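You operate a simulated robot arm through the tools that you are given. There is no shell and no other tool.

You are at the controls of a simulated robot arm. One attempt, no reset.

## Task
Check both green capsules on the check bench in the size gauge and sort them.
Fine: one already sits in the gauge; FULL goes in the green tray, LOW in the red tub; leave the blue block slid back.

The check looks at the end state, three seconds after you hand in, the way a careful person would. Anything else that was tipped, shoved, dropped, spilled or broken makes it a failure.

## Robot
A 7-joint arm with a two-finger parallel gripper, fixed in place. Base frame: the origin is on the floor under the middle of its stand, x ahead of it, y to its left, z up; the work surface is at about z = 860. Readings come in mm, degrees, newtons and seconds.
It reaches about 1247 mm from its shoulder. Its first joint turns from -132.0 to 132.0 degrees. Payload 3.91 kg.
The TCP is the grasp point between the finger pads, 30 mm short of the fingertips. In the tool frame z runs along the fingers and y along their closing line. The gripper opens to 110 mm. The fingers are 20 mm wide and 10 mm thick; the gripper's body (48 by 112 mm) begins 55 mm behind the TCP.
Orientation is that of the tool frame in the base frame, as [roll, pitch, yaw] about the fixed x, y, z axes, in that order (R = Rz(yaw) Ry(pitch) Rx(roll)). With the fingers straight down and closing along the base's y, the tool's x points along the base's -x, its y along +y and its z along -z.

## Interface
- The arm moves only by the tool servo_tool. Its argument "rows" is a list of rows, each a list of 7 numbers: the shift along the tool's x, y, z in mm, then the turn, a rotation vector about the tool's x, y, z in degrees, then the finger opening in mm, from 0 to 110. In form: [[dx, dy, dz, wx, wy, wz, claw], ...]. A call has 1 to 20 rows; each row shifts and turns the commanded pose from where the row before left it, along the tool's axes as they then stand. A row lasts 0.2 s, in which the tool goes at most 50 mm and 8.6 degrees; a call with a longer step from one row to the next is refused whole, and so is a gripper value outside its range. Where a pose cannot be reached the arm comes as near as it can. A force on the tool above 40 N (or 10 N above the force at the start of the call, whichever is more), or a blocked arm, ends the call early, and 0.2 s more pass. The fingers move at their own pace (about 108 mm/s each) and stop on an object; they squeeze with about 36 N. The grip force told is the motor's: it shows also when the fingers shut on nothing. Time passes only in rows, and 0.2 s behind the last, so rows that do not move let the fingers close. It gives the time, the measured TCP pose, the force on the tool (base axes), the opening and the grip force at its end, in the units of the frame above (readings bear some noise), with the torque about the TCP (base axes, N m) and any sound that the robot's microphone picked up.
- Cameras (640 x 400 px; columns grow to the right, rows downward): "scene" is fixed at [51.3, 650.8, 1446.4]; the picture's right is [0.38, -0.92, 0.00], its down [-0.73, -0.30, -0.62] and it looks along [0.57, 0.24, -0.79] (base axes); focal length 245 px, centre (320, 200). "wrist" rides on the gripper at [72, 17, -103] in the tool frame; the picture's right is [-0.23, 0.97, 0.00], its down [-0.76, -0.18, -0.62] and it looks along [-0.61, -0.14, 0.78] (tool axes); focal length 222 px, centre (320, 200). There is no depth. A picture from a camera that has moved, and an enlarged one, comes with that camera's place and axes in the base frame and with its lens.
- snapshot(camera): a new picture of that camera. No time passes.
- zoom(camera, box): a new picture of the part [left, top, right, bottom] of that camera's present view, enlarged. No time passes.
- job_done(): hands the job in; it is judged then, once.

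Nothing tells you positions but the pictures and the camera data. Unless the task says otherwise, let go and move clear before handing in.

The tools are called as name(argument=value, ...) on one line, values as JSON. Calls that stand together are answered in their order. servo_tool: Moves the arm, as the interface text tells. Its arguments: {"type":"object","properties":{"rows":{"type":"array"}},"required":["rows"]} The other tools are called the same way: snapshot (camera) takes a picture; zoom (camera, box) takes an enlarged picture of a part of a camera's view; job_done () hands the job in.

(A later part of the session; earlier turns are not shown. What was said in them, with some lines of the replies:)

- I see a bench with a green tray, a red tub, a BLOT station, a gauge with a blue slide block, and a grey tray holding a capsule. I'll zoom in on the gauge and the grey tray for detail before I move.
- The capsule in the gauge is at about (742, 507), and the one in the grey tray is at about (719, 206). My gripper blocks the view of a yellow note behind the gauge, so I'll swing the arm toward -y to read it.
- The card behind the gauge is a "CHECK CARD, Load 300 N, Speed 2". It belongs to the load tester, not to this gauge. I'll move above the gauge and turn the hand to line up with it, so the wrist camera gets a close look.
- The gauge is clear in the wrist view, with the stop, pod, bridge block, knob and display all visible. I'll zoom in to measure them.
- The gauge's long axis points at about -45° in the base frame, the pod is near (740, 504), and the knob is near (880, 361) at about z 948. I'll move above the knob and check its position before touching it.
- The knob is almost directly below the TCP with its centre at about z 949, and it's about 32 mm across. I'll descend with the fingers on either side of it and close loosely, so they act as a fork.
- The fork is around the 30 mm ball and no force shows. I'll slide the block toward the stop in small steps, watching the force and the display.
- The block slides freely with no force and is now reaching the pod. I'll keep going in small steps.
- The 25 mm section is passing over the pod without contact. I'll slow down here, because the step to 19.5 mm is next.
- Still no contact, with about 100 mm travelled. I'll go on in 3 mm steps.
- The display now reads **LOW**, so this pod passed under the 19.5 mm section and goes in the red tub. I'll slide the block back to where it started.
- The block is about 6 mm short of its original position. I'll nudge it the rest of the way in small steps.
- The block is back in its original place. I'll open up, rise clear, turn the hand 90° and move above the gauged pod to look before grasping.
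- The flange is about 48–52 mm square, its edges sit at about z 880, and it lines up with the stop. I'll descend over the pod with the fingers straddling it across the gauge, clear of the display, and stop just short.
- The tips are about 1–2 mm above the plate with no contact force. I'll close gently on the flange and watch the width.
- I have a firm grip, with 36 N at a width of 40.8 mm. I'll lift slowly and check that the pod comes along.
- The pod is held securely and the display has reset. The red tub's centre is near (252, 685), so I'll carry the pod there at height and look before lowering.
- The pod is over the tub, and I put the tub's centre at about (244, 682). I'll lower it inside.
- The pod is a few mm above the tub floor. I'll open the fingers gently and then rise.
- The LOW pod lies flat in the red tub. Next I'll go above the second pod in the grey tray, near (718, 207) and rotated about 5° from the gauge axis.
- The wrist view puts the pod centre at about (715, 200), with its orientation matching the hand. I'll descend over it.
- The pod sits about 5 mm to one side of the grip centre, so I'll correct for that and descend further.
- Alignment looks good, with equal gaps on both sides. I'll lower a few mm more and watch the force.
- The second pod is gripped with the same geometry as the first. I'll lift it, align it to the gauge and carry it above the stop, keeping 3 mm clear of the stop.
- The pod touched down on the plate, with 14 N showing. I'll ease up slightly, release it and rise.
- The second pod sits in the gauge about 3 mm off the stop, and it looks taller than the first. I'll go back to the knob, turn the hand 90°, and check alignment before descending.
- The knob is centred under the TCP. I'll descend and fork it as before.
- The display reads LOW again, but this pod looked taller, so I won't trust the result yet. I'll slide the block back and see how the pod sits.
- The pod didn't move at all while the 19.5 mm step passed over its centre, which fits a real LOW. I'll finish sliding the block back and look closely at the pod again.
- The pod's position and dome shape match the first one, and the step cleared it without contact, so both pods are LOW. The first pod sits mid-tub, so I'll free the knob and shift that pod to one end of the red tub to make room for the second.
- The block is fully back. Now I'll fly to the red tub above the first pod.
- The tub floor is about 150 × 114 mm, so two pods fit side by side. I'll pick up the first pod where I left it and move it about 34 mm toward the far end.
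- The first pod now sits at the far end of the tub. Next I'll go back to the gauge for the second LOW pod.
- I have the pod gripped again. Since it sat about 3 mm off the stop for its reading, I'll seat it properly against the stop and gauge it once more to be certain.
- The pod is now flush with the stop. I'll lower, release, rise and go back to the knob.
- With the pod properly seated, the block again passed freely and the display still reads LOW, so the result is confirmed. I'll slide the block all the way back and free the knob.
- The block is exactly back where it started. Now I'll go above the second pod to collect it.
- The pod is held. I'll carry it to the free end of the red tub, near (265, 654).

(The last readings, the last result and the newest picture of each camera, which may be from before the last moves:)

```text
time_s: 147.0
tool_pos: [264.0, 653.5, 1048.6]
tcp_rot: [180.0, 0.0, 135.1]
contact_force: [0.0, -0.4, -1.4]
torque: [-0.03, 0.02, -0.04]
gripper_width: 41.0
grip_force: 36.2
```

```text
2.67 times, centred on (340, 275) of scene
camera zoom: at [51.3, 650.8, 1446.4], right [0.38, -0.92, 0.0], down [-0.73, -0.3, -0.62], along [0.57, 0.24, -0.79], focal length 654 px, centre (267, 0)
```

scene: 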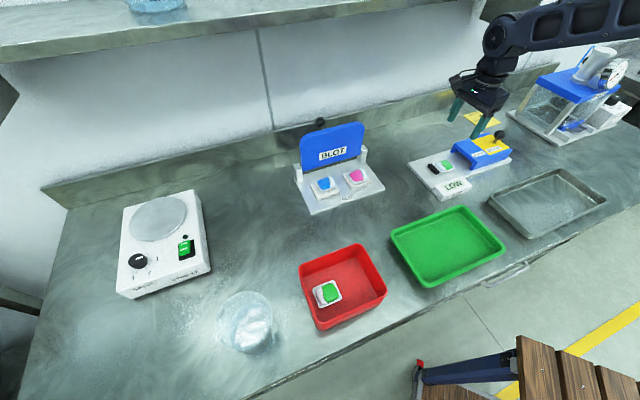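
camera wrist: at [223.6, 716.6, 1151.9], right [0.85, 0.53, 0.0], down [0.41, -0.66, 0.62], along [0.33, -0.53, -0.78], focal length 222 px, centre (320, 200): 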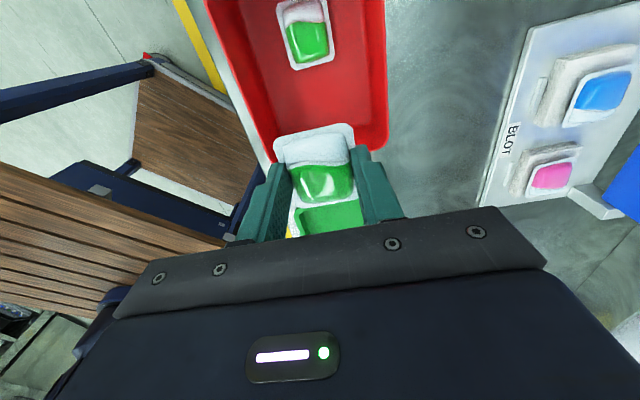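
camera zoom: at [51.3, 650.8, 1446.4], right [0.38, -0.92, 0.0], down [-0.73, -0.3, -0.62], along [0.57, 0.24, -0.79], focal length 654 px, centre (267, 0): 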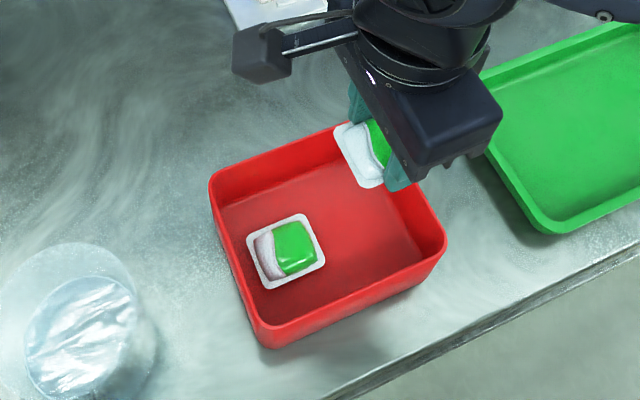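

servo_tool(rows=[[0, 0, 30, 0, 0, 0, 36], [0, 0, 40, 0, 0, 0, 36], [0, 0, 35, 0, 0, 0, 36], [0, 0, 20, 0, 0, 0, 36], [0, 0, 0, 0, 0, 0, 36]])

snapshot(camera="wrist")

zoom(camera="scene", box=[270, 200, 410, 350])

```text
time_s: 148.2
tool_pos: [265.1, 652.7, 924.1]
tcp_rot: [-179.9, 0.0, 135.1]
contact_force: [0.3, 0.2, -0.6]
torque: [0.04, 0.01, 0.0]
gripper_width: 41.0
grip_force: 35.9
```

```text
taken
camera wrist: at [223.8, 716.1, 1028.2], right [0.85, 0.53, 0.0], down [0.41, -0.66, 0.62], along [0.33, -0.53, -0.78], focal length 222 px, centre (320, 200)
```

wrist: 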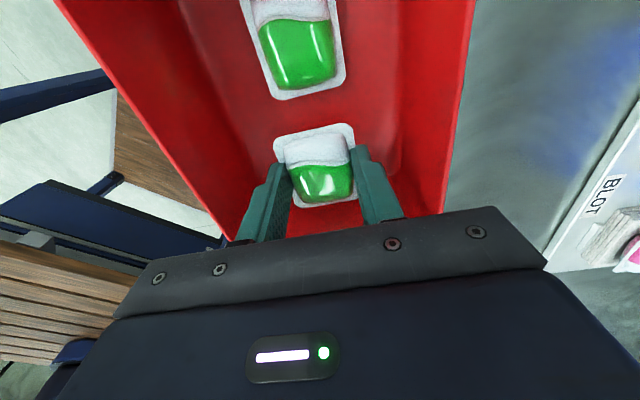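

```text
2.67 times, centred on (340, 275) of scene
camera zoom: at [51.3, 650.8, 1446.4], right [0.38, -0.92, 0.0], down [-0.73, -0.3, -0.62], along [0.57, 0.24, -0.79], focal length 654 px, centre (267, 0)
```

zoom: 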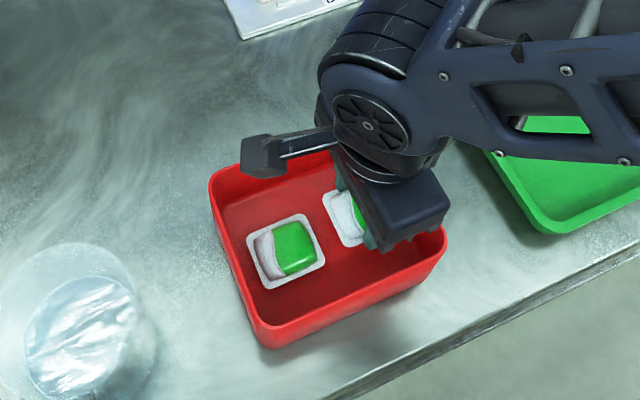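

servo_tool(rows=[[0, 0, 10, 0, 0, 0, 36], [0, 0, 7, 0, 0, 0, 36], [0, 0, 4, 0, 0, 0, 36], [0, 0, 2, 0, 0, 0, 36], [0, 0, 0, 0, 0, 0, 36]])

snapshot(camera="wrist")

```text
time_s: 149.4
tool_pos: [264.6, 652.7, 903.2]
tcp_rot: [179.9, -0.1, 135.1]
contact_force: [-0.2, 0.2, -0.3]
torque: [-0.03, 0.03, -0.01]
gripper_width: 41.0
grip_force: 35.4
```

```text
taken
camera wrist: at [223.0, 714.9, 1005.8], right [0.85, 0.53, 0.0], down [0.41, -0.66, 0.62], along [0.33, -0.53, -0.78], focal length 222 px, centre (320, 200)
```

wrist: 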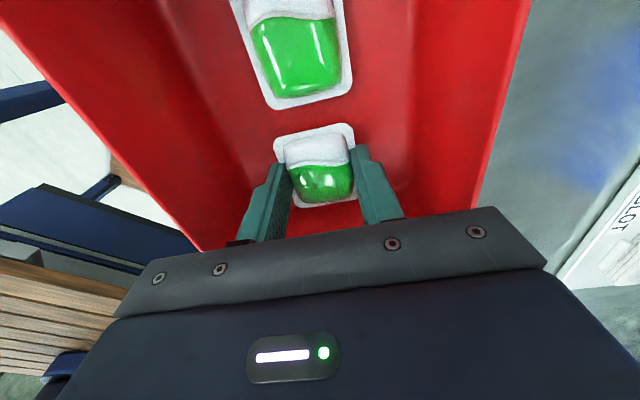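

servo_tool(rows=[[0, 0, 1.5, 0, 0, 0, 36], [0, 0, 1.5, 0, 0, 0, 36], [0, 0, 1, 0, 0, 0, 36], [0, 0, 0, 0, 0, 0, 36]])

```text
time_s: 150.4
tool_pos: [262.3, 652.2, 898.4]
tcp_rot: [180.0, -0.1, 135.1]
contact_force: [-0.4, -0.2, 1.6]
torque: [0.0, 0.02, 0.02]
gripper_width: 40.7
grip_force: 36.2
```

The pod is right at the tub floor. I'll release it and rise clear.

servo_tool(rows=[[0, 0, 0, 0, 0, 0, 44], [0, 0, 0, 0, 0, 0, 50], [0, 0, 0, 0, 0, 0, 58], [0, 0, 0, 0, 0, 0, 62], [0, 0, 0, 0, 0, 0, 62], [0, 0, -10, 0, 0, 0, 62], [0, 0, -25, 0, 0, 0, 62], [0, 0, -40, 0, 0, 0, 62], [0, 0, -40, 0, 0, 0, 62], [0, 0, -35, 0, 0, 0, 62], [0, 0, -40, 0, 0, 0, 62]])

snapshot(camera="wrist")

snapshot(camera="scene")

```text
time_s: 152.8
tool_pos: [260.7, 650.7, 1087.3]
tcp_rot: [-179.9, 0.0, 135.1]
contact_force: [1.1, -0.1, -0.8]
torque: [-0.04, 0.03, 0.01]
gripper_width: 62.3
grip_force: 0.0
```

```text
taken
camera wrist: at [218.9, 714.1, 1191.4], right [0.85, 0.53, 0.0], down [0.41, -0.66, 0.62], along [0.33, -0.53, -0.78], focal length 222 px, centre (320, 200)
```

wrist: 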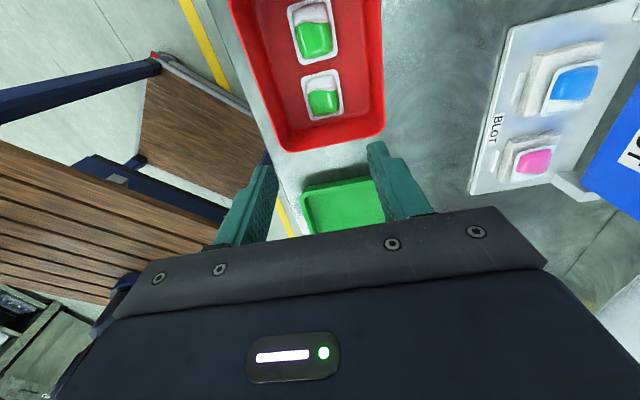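

```text
taken
```

scene: 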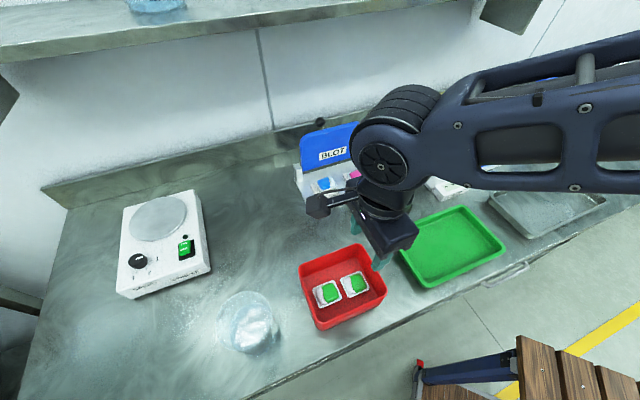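

Both LOW pods lie flat side by side in the red tub. I'll move the arm clear and check the whole scene.

servo_tool(rows=[[0, 0, -40, 0, 0, 0, 80], [0, 0, -40, 0, 0, 0, 80], [0, 0, -40, 0, 0, 0, 80], [-37.5, -17.5, 0, 0, 0, 0, 80], [-37.5, -17.5, 0, 0, 0, 0, 80], [-37.5, -17.5, 0, 0, 0, 0, 80], [-37.5, -17.5, 0, 0, 0, 0, 80], [-37.5, -17.5, 0, 0, 0, 0, 80], [-37.5, -17.5, 0, 0, 0, 0, 80], [-37.5, -17.5, 0, 0, 0, 0, 80], [-37.5, -17.5, 0, 0, 0, 0, 80], [-37.5, -17.5, 0, 0, 0, 0, 80], [0, 0, 0, 0, 0, 0, 80]])

snapshot(camera="scene")

zoom(camera="scene", box=[400, 100, 540, 210])

zoom(camera="scene", box=[280, 220, 410, 350])

```text
time_s: 155.6
tool_pos: [391.6, 302.4, 1211.3]
tcp_rot: [179.9, 0.0, 135.1]
contact_force: [-0.2, 0.3, -0.3]
torque: [0.01, -0.01, 0.01]
gripper_width: 79.9
grip_force: 0.0
```

```text
taken
```

scene: 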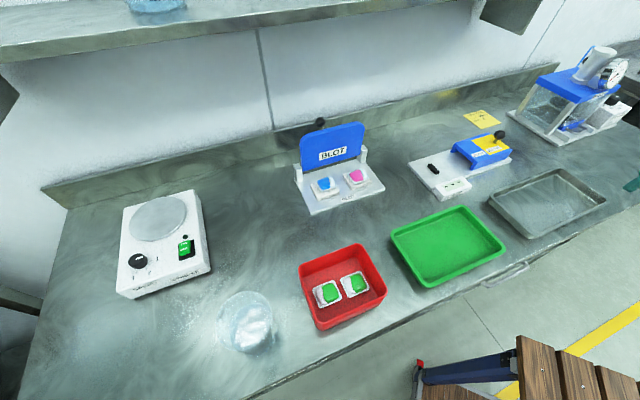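

```text
3.64 times, centred on (470, 155) of scene
camera zoom: at [51.3, 650.8, 1446.4], right [0.38, -0.92, 0.0], down [-0.73, -0.3, -0.62], along [0.57, 0.24, -0.79], focal length 892 px, centre (-226, 364)
```

zoom: 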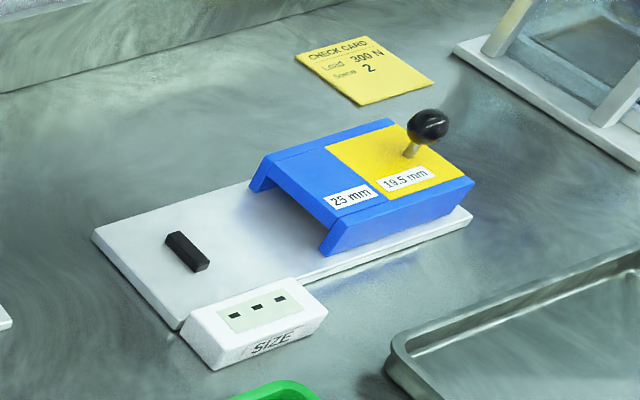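

```text
3.08 times, centred on (345, 285) of scene
camera zoom: at [51.3, 650.8, 1446.4], right [0.38, -0.92, 0.0], down [-0.73, -0.3, -0.62], along [0.57, 0.24, -0.79], focal length 754 px, centre (243, -62)
```

zoom: 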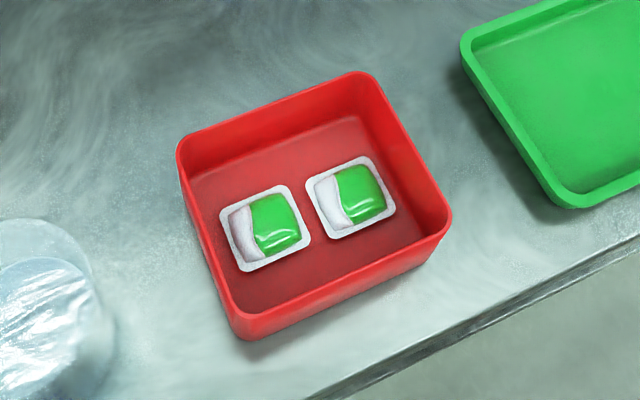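

Both green capsules read LOW and lie flat in the red tub. The blue block is slid back to its starting position, nothing else moved, and the arm is clear, so I'm handing in.

job_done()

```text
The job is handed in.
```

I gauged both green capsules. Both read LOW, so both are in the red tub and the green tray is empty.

- **First capsule (already in the gauge):** it passed under the 19.5 mm section with no contact, and the display read LOW.
- **Second capsule (from the grey tray):** it also read LOW. It sat about 3 mm off the stop the first time, so I seated it against the stop and slid the block over again. The block passed freely again and the display still showed LOW.
- **Red tub:** the two capsules lie flat, side by side. I moved the first one toward one end of the tub to make room for the second.
- **Blue block:** it is slid back to where it started. In the last picture nothing else on the bench had moved, and the arm was clear.

The job is handed in; I haven't seen the check's result.
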